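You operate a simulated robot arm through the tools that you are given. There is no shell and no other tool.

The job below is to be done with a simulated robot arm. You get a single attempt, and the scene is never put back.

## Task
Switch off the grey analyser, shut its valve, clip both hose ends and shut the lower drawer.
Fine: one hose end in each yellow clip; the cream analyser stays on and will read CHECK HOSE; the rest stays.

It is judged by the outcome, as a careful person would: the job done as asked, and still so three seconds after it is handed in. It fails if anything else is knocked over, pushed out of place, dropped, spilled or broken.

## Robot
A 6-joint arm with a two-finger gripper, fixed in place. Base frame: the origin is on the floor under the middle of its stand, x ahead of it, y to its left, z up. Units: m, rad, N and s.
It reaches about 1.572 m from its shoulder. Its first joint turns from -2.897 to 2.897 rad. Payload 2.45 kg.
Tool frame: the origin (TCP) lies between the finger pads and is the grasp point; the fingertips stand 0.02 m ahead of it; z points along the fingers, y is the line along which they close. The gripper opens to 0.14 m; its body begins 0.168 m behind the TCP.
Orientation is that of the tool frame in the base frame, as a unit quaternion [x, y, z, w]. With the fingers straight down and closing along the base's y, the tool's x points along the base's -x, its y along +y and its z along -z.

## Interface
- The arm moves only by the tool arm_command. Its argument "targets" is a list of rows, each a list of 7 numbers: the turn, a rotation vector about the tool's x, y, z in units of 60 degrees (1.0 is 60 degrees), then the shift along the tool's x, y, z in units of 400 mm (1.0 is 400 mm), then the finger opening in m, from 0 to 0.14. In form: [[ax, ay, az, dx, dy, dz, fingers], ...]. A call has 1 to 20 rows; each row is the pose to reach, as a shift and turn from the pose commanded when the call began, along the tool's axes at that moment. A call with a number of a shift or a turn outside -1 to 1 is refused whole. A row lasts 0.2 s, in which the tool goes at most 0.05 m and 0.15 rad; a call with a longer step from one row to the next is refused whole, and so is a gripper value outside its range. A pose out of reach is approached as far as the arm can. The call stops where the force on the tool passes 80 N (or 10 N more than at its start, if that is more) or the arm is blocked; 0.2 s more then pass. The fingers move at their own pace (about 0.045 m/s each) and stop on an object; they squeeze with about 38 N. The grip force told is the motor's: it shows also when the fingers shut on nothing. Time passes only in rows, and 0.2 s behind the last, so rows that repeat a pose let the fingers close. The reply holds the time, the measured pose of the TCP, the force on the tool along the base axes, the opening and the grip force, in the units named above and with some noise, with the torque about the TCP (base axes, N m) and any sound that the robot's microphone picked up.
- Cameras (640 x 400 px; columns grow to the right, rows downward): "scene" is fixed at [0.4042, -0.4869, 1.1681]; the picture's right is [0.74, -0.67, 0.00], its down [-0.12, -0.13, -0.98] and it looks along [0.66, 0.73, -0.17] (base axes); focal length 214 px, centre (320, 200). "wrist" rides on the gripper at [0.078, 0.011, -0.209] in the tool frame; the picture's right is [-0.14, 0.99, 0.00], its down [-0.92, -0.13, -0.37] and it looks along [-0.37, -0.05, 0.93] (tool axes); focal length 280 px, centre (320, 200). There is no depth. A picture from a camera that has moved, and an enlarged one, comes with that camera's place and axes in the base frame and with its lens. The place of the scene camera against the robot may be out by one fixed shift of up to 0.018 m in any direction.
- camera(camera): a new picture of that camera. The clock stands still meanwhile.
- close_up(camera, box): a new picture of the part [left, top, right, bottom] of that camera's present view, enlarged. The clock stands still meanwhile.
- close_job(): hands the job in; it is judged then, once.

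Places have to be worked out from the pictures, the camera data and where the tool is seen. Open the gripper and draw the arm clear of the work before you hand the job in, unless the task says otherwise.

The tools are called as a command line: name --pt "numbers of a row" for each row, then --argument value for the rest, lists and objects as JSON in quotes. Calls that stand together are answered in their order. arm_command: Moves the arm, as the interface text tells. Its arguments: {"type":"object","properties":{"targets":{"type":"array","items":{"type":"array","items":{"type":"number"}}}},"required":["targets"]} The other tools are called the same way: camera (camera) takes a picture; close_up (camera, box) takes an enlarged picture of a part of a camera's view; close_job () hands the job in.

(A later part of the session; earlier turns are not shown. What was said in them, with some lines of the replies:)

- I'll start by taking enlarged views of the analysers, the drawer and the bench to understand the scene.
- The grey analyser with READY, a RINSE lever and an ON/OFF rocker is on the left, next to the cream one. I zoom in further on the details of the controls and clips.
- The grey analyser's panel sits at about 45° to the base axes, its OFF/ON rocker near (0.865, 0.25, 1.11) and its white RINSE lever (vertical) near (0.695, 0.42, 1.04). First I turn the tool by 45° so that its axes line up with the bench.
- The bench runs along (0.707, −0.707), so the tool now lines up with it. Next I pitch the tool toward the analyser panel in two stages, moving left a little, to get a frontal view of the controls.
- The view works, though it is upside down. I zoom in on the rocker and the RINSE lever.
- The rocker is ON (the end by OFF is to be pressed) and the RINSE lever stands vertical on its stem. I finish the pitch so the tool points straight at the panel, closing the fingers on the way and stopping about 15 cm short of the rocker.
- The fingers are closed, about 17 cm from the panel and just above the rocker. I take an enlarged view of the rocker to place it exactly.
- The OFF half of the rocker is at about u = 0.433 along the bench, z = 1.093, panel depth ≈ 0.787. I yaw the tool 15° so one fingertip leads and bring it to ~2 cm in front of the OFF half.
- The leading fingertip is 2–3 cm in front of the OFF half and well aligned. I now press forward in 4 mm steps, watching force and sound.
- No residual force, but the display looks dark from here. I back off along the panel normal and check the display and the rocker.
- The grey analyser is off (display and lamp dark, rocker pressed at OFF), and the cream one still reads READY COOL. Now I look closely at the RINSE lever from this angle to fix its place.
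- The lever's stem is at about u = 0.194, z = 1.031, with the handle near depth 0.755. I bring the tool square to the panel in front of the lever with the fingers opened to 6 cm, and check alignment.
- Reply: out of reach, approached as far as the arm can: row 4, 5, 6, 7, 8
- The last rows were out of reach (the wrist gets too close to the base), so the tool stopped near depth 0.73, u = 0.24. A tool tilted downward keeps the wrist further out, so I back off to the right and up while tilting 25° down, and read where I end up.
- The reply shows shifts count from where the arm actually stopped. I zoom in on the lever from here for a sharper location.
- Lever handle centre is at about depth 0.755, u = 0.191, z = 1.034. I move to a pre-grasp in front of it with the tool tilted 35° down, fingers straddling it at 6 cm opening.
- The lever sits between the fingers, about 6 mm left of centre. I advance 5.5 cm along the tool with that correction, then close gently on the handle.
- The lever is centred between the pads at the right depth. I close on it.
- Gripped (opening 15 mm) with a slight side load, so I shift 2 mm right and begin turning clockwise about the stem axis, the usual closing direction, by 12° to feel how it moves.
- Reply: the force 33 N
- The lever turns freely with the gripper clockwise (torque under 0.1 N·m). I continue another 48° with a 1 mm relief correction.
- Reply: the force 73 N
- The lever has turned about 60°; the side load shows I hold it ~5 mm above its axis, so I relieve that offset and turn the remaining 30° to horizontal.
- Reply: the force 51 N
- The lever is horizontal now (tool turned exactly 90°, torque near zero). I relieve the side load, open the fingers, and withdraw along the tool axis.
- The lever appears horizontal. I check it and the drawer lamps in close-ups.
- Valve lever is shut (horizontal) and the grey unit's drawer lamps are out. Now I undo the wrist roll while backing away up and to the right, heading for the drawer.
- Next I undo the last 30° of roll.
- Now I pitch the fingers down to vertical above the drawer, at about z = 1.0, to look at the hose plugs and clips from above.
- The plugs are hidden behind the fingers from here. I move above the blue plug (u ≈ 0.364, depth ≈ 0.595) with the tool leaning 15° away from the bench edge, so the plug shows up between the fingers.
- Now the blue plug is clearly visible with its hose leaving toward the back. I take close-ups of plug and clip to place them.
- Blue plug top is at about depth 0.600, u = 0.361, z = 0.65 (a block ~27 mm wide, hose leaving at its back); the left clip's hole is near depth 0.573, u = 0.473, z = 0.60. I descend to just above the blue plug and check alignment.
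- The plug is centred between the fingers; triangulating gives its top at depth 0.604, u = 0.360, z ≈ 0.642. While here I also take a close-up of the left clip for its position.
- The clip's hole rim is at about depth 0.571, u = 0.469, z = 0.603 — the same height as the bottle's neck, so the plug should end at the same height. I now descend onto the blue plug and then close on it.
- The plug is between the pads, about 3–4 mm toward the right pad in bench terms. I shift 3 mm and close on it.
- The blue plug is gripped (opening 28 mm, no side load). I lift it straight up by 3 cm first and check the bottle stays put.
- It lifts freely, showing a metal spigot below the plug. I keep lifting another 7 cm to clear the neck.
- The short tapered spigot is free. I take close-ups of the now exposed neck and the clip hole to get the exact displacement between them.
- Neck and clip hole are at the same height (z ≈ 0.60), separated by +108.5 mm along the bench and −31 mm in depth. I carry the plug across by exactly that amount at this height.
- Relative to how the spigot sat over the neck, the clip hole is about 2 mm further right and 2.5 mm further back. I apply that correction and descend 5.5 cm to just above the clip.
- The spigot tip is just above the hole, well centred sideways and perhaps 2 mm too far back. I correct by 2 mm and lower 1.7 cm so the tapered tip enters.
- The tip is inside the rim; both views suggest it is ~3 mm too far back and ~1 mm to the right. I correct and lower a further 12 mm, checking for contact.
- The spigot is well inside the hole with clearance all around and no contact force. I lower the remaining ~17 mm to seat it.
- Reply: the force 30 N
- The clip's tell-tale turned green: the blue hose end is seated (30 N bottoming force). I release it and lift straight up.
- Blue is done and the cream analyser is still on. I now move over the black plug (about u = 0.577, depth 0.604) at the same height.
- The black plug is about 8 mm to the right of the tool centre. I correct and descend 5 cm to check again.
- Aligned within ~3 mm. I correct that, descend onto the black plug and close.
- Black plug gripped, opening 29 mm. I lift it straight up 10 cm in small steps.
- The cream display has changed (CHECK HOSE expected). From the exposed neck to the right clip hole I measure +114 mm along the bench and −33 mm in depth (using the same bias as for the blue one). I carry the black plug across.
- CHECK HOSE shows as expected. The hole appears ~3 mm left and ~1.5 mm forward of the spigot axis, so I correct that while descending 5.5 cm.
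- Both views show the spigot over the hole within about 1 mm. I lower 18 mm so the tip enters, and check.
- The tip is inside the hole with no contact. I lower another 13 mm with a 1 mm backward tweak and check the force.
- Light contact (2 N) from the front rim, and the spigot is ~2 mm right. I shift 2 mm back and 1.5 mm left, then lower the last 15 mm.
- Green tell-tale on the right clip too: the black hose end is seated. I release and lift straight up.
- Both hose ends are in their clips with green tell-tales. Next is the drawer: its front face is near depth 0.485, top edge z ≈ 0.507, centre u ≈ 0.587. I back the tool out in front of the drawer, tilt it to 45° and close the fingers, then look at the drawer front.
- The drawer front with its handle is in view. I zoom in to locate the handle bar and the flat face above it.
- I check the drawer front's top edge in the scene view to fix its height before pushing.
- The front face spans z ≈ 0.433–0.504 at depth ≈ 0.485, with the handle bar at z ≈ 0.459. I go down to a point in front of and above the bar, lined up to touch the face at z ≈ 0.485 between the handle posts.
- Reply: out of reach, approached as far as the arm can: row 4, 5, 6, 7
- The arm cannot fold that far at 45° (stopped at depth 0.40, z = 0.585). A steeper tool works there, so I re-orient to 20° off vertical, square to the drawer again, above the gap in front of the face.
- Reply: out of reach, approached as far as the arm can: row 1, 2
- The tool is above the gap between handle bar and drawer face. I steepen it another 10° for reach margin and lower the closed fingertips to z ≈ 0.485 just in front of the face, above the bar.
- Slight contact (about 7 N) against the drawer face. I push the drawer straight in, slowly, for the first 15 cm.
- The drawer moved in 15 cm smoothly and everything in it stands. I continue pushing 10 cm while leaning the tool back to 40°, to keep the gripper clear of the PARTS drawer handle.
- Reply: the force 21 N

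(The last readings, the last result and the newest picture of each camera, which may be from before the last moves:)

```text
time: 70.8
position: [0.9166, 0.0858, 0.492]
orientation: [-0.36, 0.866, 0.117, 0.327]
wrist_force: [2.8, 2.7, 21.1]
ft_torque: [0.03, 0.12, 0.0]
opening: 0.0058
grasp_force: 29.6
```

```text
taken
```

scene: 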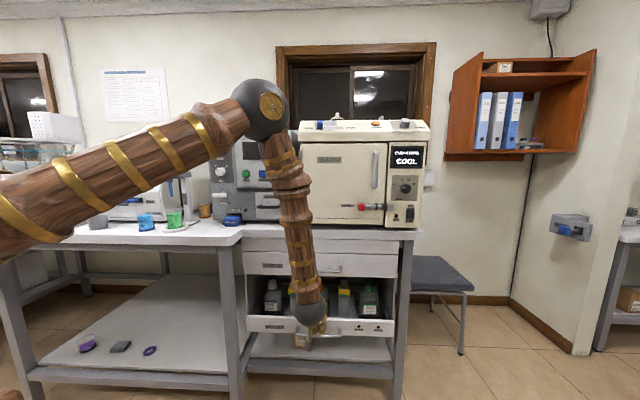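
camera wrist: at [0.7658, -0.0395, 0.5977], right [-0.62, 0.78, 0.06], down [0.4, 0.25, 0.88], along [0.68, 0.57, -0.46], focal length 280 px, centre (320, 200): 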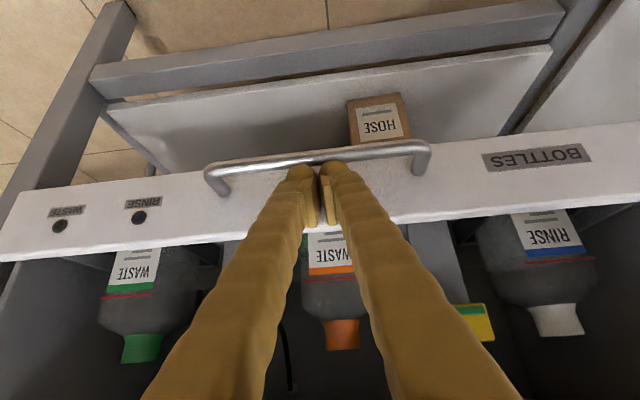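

The drawer is nearly in (tool at depth 0.709); the fingers bear slightly on the handle bar (21 N upward), so I raise them 5 mm and push the last few centimetres in small steps until it stops.

arm_command --pt "0 0 0 -0.0081 -0.0004 -0.0095 0.0" --pt "0 0 0 -0.0195 -0.0003 0.0003 0.0" --pt "0 0 0 -0.0309 -0.0001 0.01 0.0" --pt "0 0 0 -0.0423 0 0.0198 0.0" --pt "0 0 0 -0.0537 0.0002 0.0295 0.0" --pt "0 0 0 -0.0651 0.0003 0.0393 0.0" --pt "0 0 0 -0.0765 0.0004 0.0491 0.0"

camera --camera "wrist"

close_up --camera "scene" --box '[220, 220, 430, 390]'

```text
time: 71.7
position: [0.9232, 0.0923, 0.4938]
orientation: [-0.36, 0.866, 0.115, 0.326]
wrist_force: [-3.9, -4.9, -0.1]
ft_torque: [-0.06, 0.0, 0.1]
opening: 0.0
grasp_force: 29.2
stopped in row 4: the force on the tool passed its limit at 100 N (the readings are from after the stop); the commanded pose is now the measured one
```

```text
taken
camera wrist: at [0.7715, -0.0316, 0.6017], right [-0.62, 0.78, 0.05], down [0.4, 0.25, 0.88], along [0.68, 0.57, -0.47], focal length 280 px, centre (320, 200)
```

wrist: 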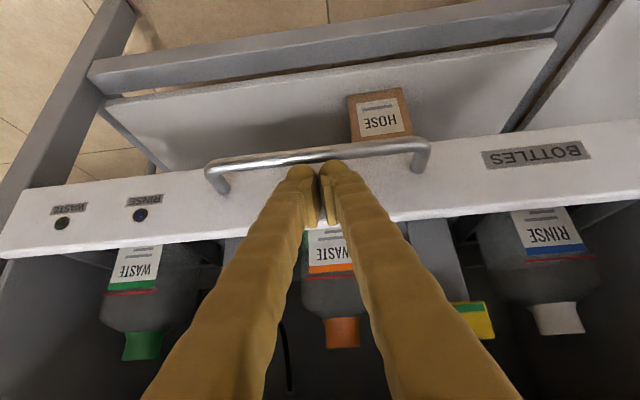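

```text
2.35 times, centred on (325, 305) of scene
camera zoom: at [0.4042, -0.4869, 1.1681], right [0.74, -0.67, 0.0], down [-0.12, -0.13, -0.98], along [0.66, 0.73, -0.17], focal length 505 px, centre (308, -47)
```

zoom: 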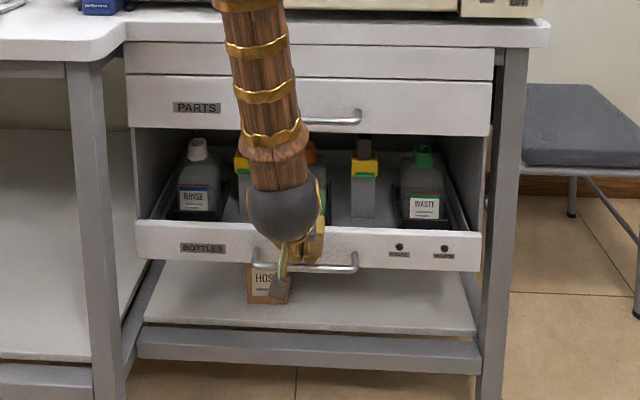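

The push ended on a firm stop (100 N) and the lower drawer's front now looks flush with the PARTS drawer. I withdraw along the tool axis, back and up, to look at the result.

arm_command --pt "0 0 0 0 0 -0.05 0.0" --pt "0 0 0 0 0 -0.1 0.0" --pt "0 0 0 0 0 -0.17 0.0" --pt "0 0 0 0 0 -0.24 0.0" --pt "0 0.05 0 0.03 0 -0.31 0.0" --pt "0 0.1 0 0.03 0 -0.38 0.0" --pt "0 0.15 0 0.03 0 -0.45 0.0" --pt "0 0.2 0 0.02 0 -0.52 0.0" --pt "0 0.25 0 0 0 -0.6 0.0" --pt "0 0.3 0 -0.03 0 -0.68 0.0"

camera --camera "wrist"

camera --camera "scene"

close_up --camera "scene" --box '[220, 220, 430, 390]'

```text
time: 73.9
position: [0.7942, -0.0174, 0.7107]
orientation: [-0.373, 0.907, 0.057, 0.187]
wrist_force: [-0.7, 1.0, 0.1]
ft_torque: [0.01, -0.03, -0.01]
opening: 0.0
grasp_force: 29.4
```

```text
taken
camera wrist: at [0.6732, -0.1099, 0.8728], right [-0.6, 0.8, 0.02], down [0.58, 0.42, 0.7], along [0.55, 0.43, -0.72], focal length 280 px, centre (320, 200)
```

wrist: 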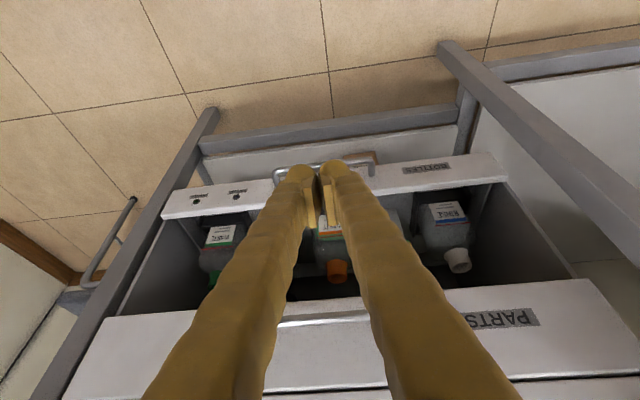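

```text
taken
```

scene: 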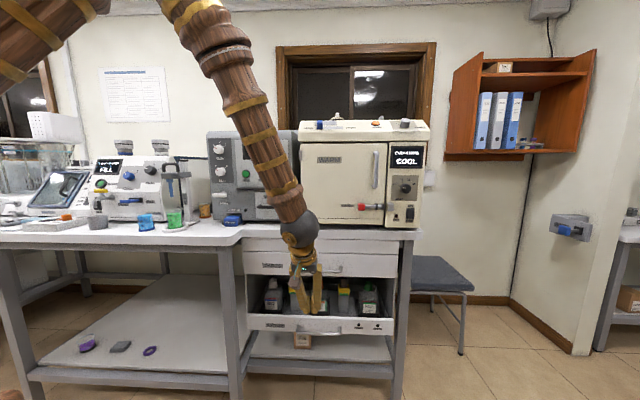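

```text
2.35 times, centred on (325, 305) of scene
camera zoom: at [0.4042, -0.4869, 1.1681], right [0.74, -0.67, 0.0], down [-0.12, -0.13, -0.98], along [0.66, 0.73, -0.17], focal length 505 px, centre (308, -47)
```

zoom: 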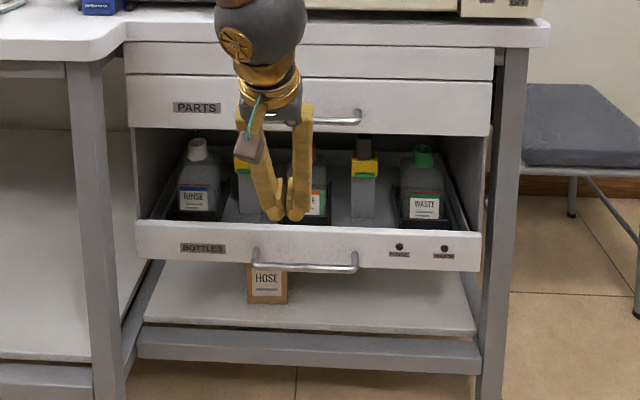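

Measured from this view, both drawer fronts lie at depth ≈ 0.756, i.e. flush. I zoom in at the drawer's ends and contents to verify it is fully home and nothing is disturbed.

close_up --camera "wrist" --box '[420, 130, 600, 300]'

close_up --camera "wrist" --box '[100, 160, 280, 330]'

close_up --camera "scene" --box '[235, 265, 335, 345]'

close_up --camera "scene" --box '[320, 265, 420, 345]'

```text
2.35 times, centred on (510, 215) of wrist
camera zoom: at [0.6732, -0.1099, 0.8728], right [-0.6, 0.8, 0.02], down [0.58, 0.42, 0.7], along [0.55, 0.43, -0.72], focal length 660 px, centre (-127, 165)
```

zoom: 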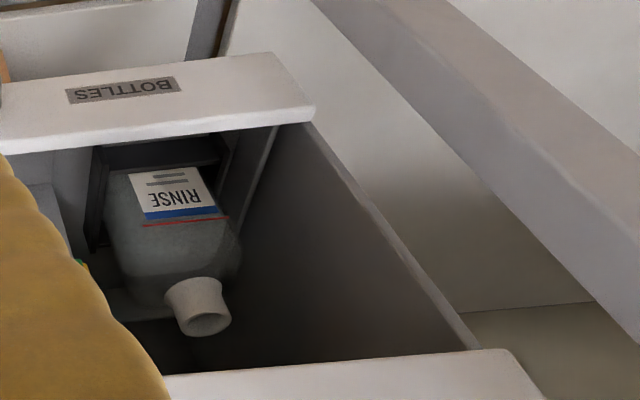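

```text
2.35 times, centred on (190, 245) of wrist
camera zoom: at [0.6732, -0.1099, 0.8728], right [-0.6, 0.8, 0.02], down [0.58, 0.42, 0.7], along [0.55, 0.43, -0.72], focal length 660 px, centre (626, 94)
```

zoom: 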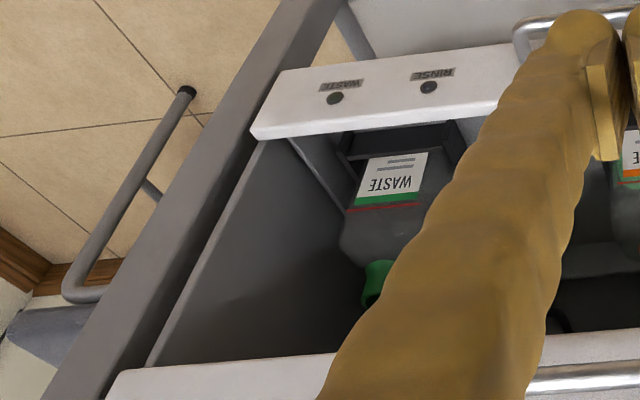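

```text
5.00 times, centred on (285, 305) of scene
camera zoom: at [0.4042, -0.4869, 1.1681], right [0.74, -0.67, 0.0], down [-0.12, -0.13, -0.98], along [0.66, 0.73, -0.17], focal length 1072 px, centre (495, -325)
```

zoom: 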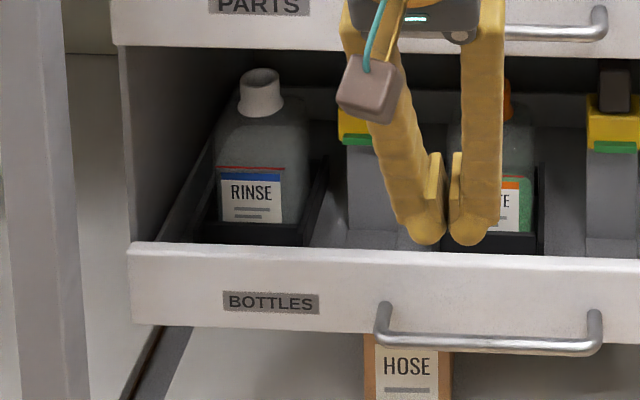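

```text
5.00 times, centred on (370, 305) of scene
camera zoom: at [0.4042, -0.4869, 1.1681], right [0.74, -0.67, 0.0], down [-0.12, -0.13, -0.98], along [0.66, 0.73, -0.17], focal length 1072 px, centre (70, -325)
```

zoom: 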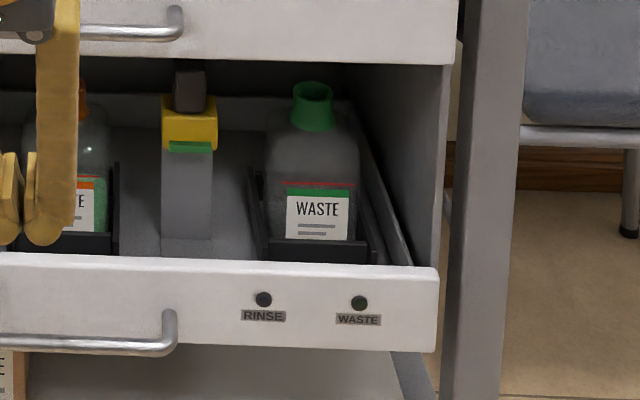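

The lower drawer is flush and the contents stand upright. I open the gripper and draw the arm up and back, clear of the bench.

arm_command --pt "0 0 0 -0.015 0.015 -0.076 0.0" --pt "0 0 0 -0.025 0.03 -0.153 0.02" --pt "0 0 0 -0.035 0.04 -0.23 0.04" --pt "0 0 0 -0.04 0.05 -0.306 0.06" --pt "0 0 0 -0.045 0.06 -0.383 0.08" --pt "0 0 0 -0.05 0.065 -0.459 0.1" --pt "0 0 0 -0.055 0.07 -0.536 0.12" --pt "0 0 0 -0.06 0.075 -0.612 0.14" --pt "0 0 0 -0.065 0.08 -0.689 0.14" --pt "0 0 0 -0.07 0.085 -0.765 0.14" --pt "0 0 0 -0.075 0.0875 -0.842 0.14" --pt "0 0 0 -0.08 0.09 -0.918 0.14"

camera --camera "scene"

camera --camera "wrist"

close_up --camera "scene" --box '[220, 220, 430, 390]'

close_up --camera "scene" --box '[190, 100, 440, 240]'

```text
time: 76.5
position: [0.6839, -0.0628, 1.0622]
orientation: [-0.373, 0.907, 0.057, 0.186]
wrist_force: [-0.1, -0.2, 1.0]
ft_torque: [0.01, 0.01, -0.02]
opening: 0.1398
grasp_force: 0.1
```

```text
taken
```

scene: 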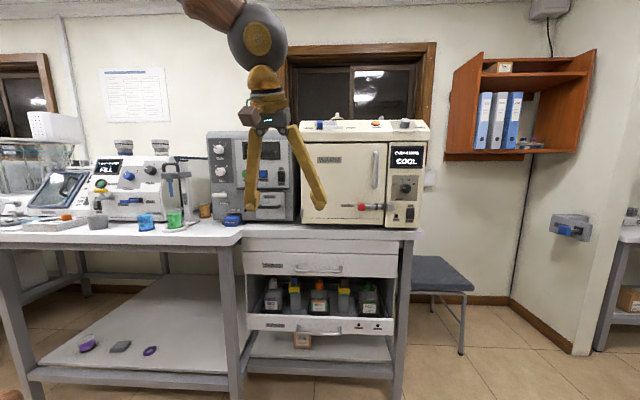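

```text
taken
camera wrist: at [0.5617, -0.1553, 1.2236], right [-0.6, 0.8, 0.02], down [0.58, 0.42, 0.7], along [0.55, 0.43, -0.72], focal length 280 px, centre (320, 200)
```

wrist: 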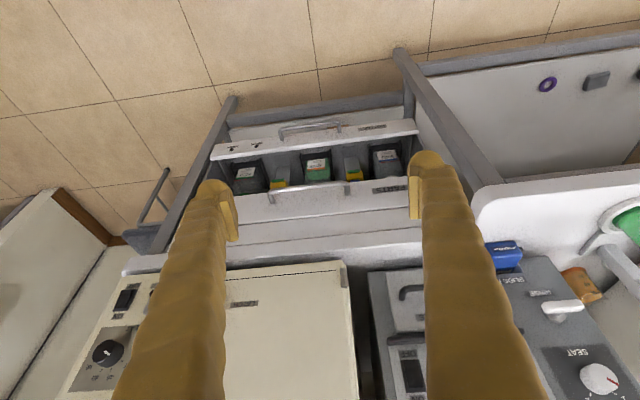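

```text
2.35 times, centred on (325, 305) of scene
camera zoom: at [0.4042, -0.4869, 1.1681], right [0.74, -0.67, 0.0], down [-0.12, -0.13, -0.98], along [0.66, 0.73, -0.17], focal length 505 px, centre (308, -47)
```

zoom: 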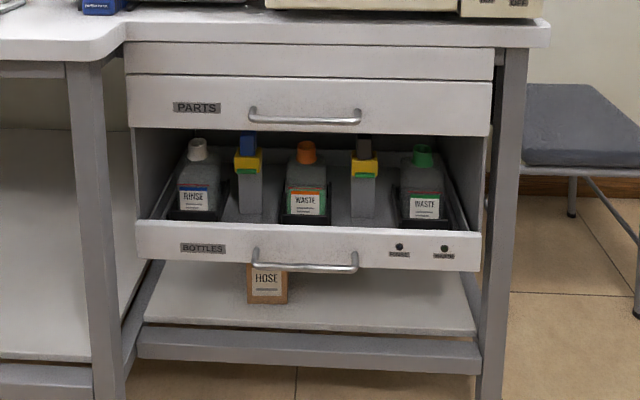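

```text
2.56 times, centred on (315, 170) of scene
camera zoom: at [0.4042, -0.4869, 1.1681], right [0.74, -0.67, 0.0], down [-0.12, -0.13, -0.98], along [0.66, 0.73, -0.17], focal length 549 px, centre (333, 277)
```

zoom: 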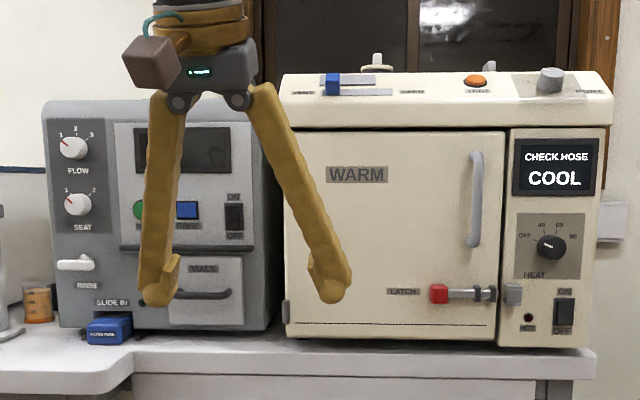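

Everything looks right: grey analyser dark and OFF, its lever horizontal, both clips green, drawer flush, cream analyser on with CHECK HOSE. One last close look at the drawer before handing in.

close_up --camera "wrist" --box '[190, 80, 450, 240]'

close_up --camera "scene" --box '[260, 270, 400, 350]'

close_up --camera "scene" --box '[0, 120, 240, 260]'

```text
2.46 times, centred on (320, 160) of wrist
camera zoom: at [0.5617, -0.1553, 1.2236], right [-0.6, 0.8, 0.02], down [0.58, 0.42, 0.7], along [0.55, 0.43, -0.72], focal length 690 px, centre (320, 298)
```

zoom: 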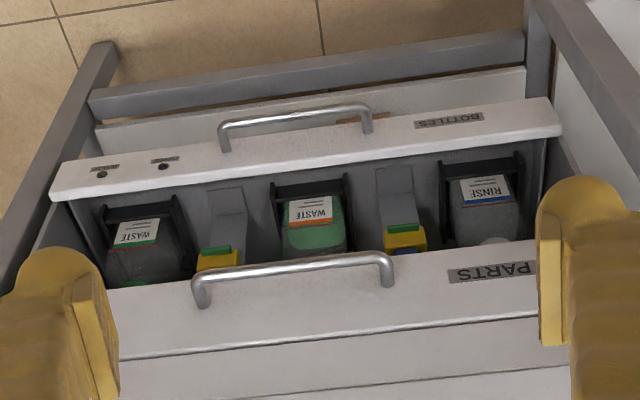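

```text
4.57 times, centred on (330, 310) of scene
camera zoom: at [0.4042, -0.4869, 1.1681], right [0.74, -0.67, 0.0], down [-0.12, -0.13, -0.98], along [0.66, 0.73, -0.17], focal length 980 px, centre (274, -303)
```

zoom: 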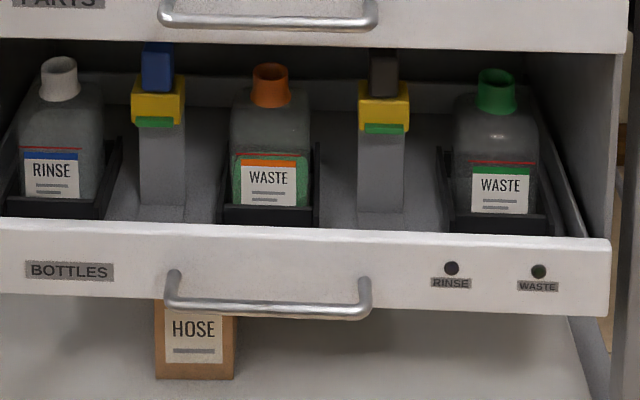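

```text
2.67 times, centred on (120, 190) of scene
camera zoom: at [0.4042, -0.4869, 1.1681], right [0.74, -0.67, 0.0], down [-0.12, -0.13, -0.98], along [0.66, 0.73, -0.17], focal length 572 px, centre (853, 227)
```

zoom: 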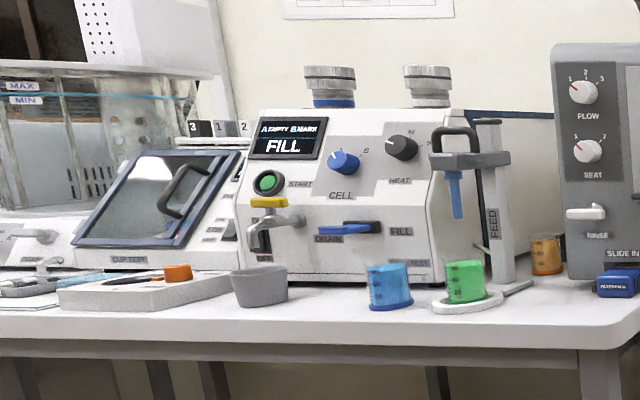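

The drawer front and the PARTS front line up, both clips show green, the bench items on the left are untouched, and the arm is clear with the gripper open. I hand the job in.

close_job

```text
The job is handed in.
```

The job is done and handed in; the closing pictures showed every part as asked.

- **Grey analyser:** it is switched off. The rocker is pressed at OFF, and the display and lamp are dark.
- **Valve:** I turned the RINSE lever a quarter turn clockwise, from vertical to horizontal. It carries no open/shut marking, so I took horizontal as shut. It turned freely and I felt no end stop.
- **Hose ends:** the blue end is in the left yellow clip and the black end in the right one. The white bar on each clip turned green when the hose end seated.
- **Lower drawer:** it is pushed in to a firm stop, with its front level with the PARTS drawer. The bottles are still upright.
- **Cream analyser:** it is still on and reads CHECK HOSE.

In the final views nothing else looked moved, knocked over or spilled. The gripper is open and the arm is clear of the bench.
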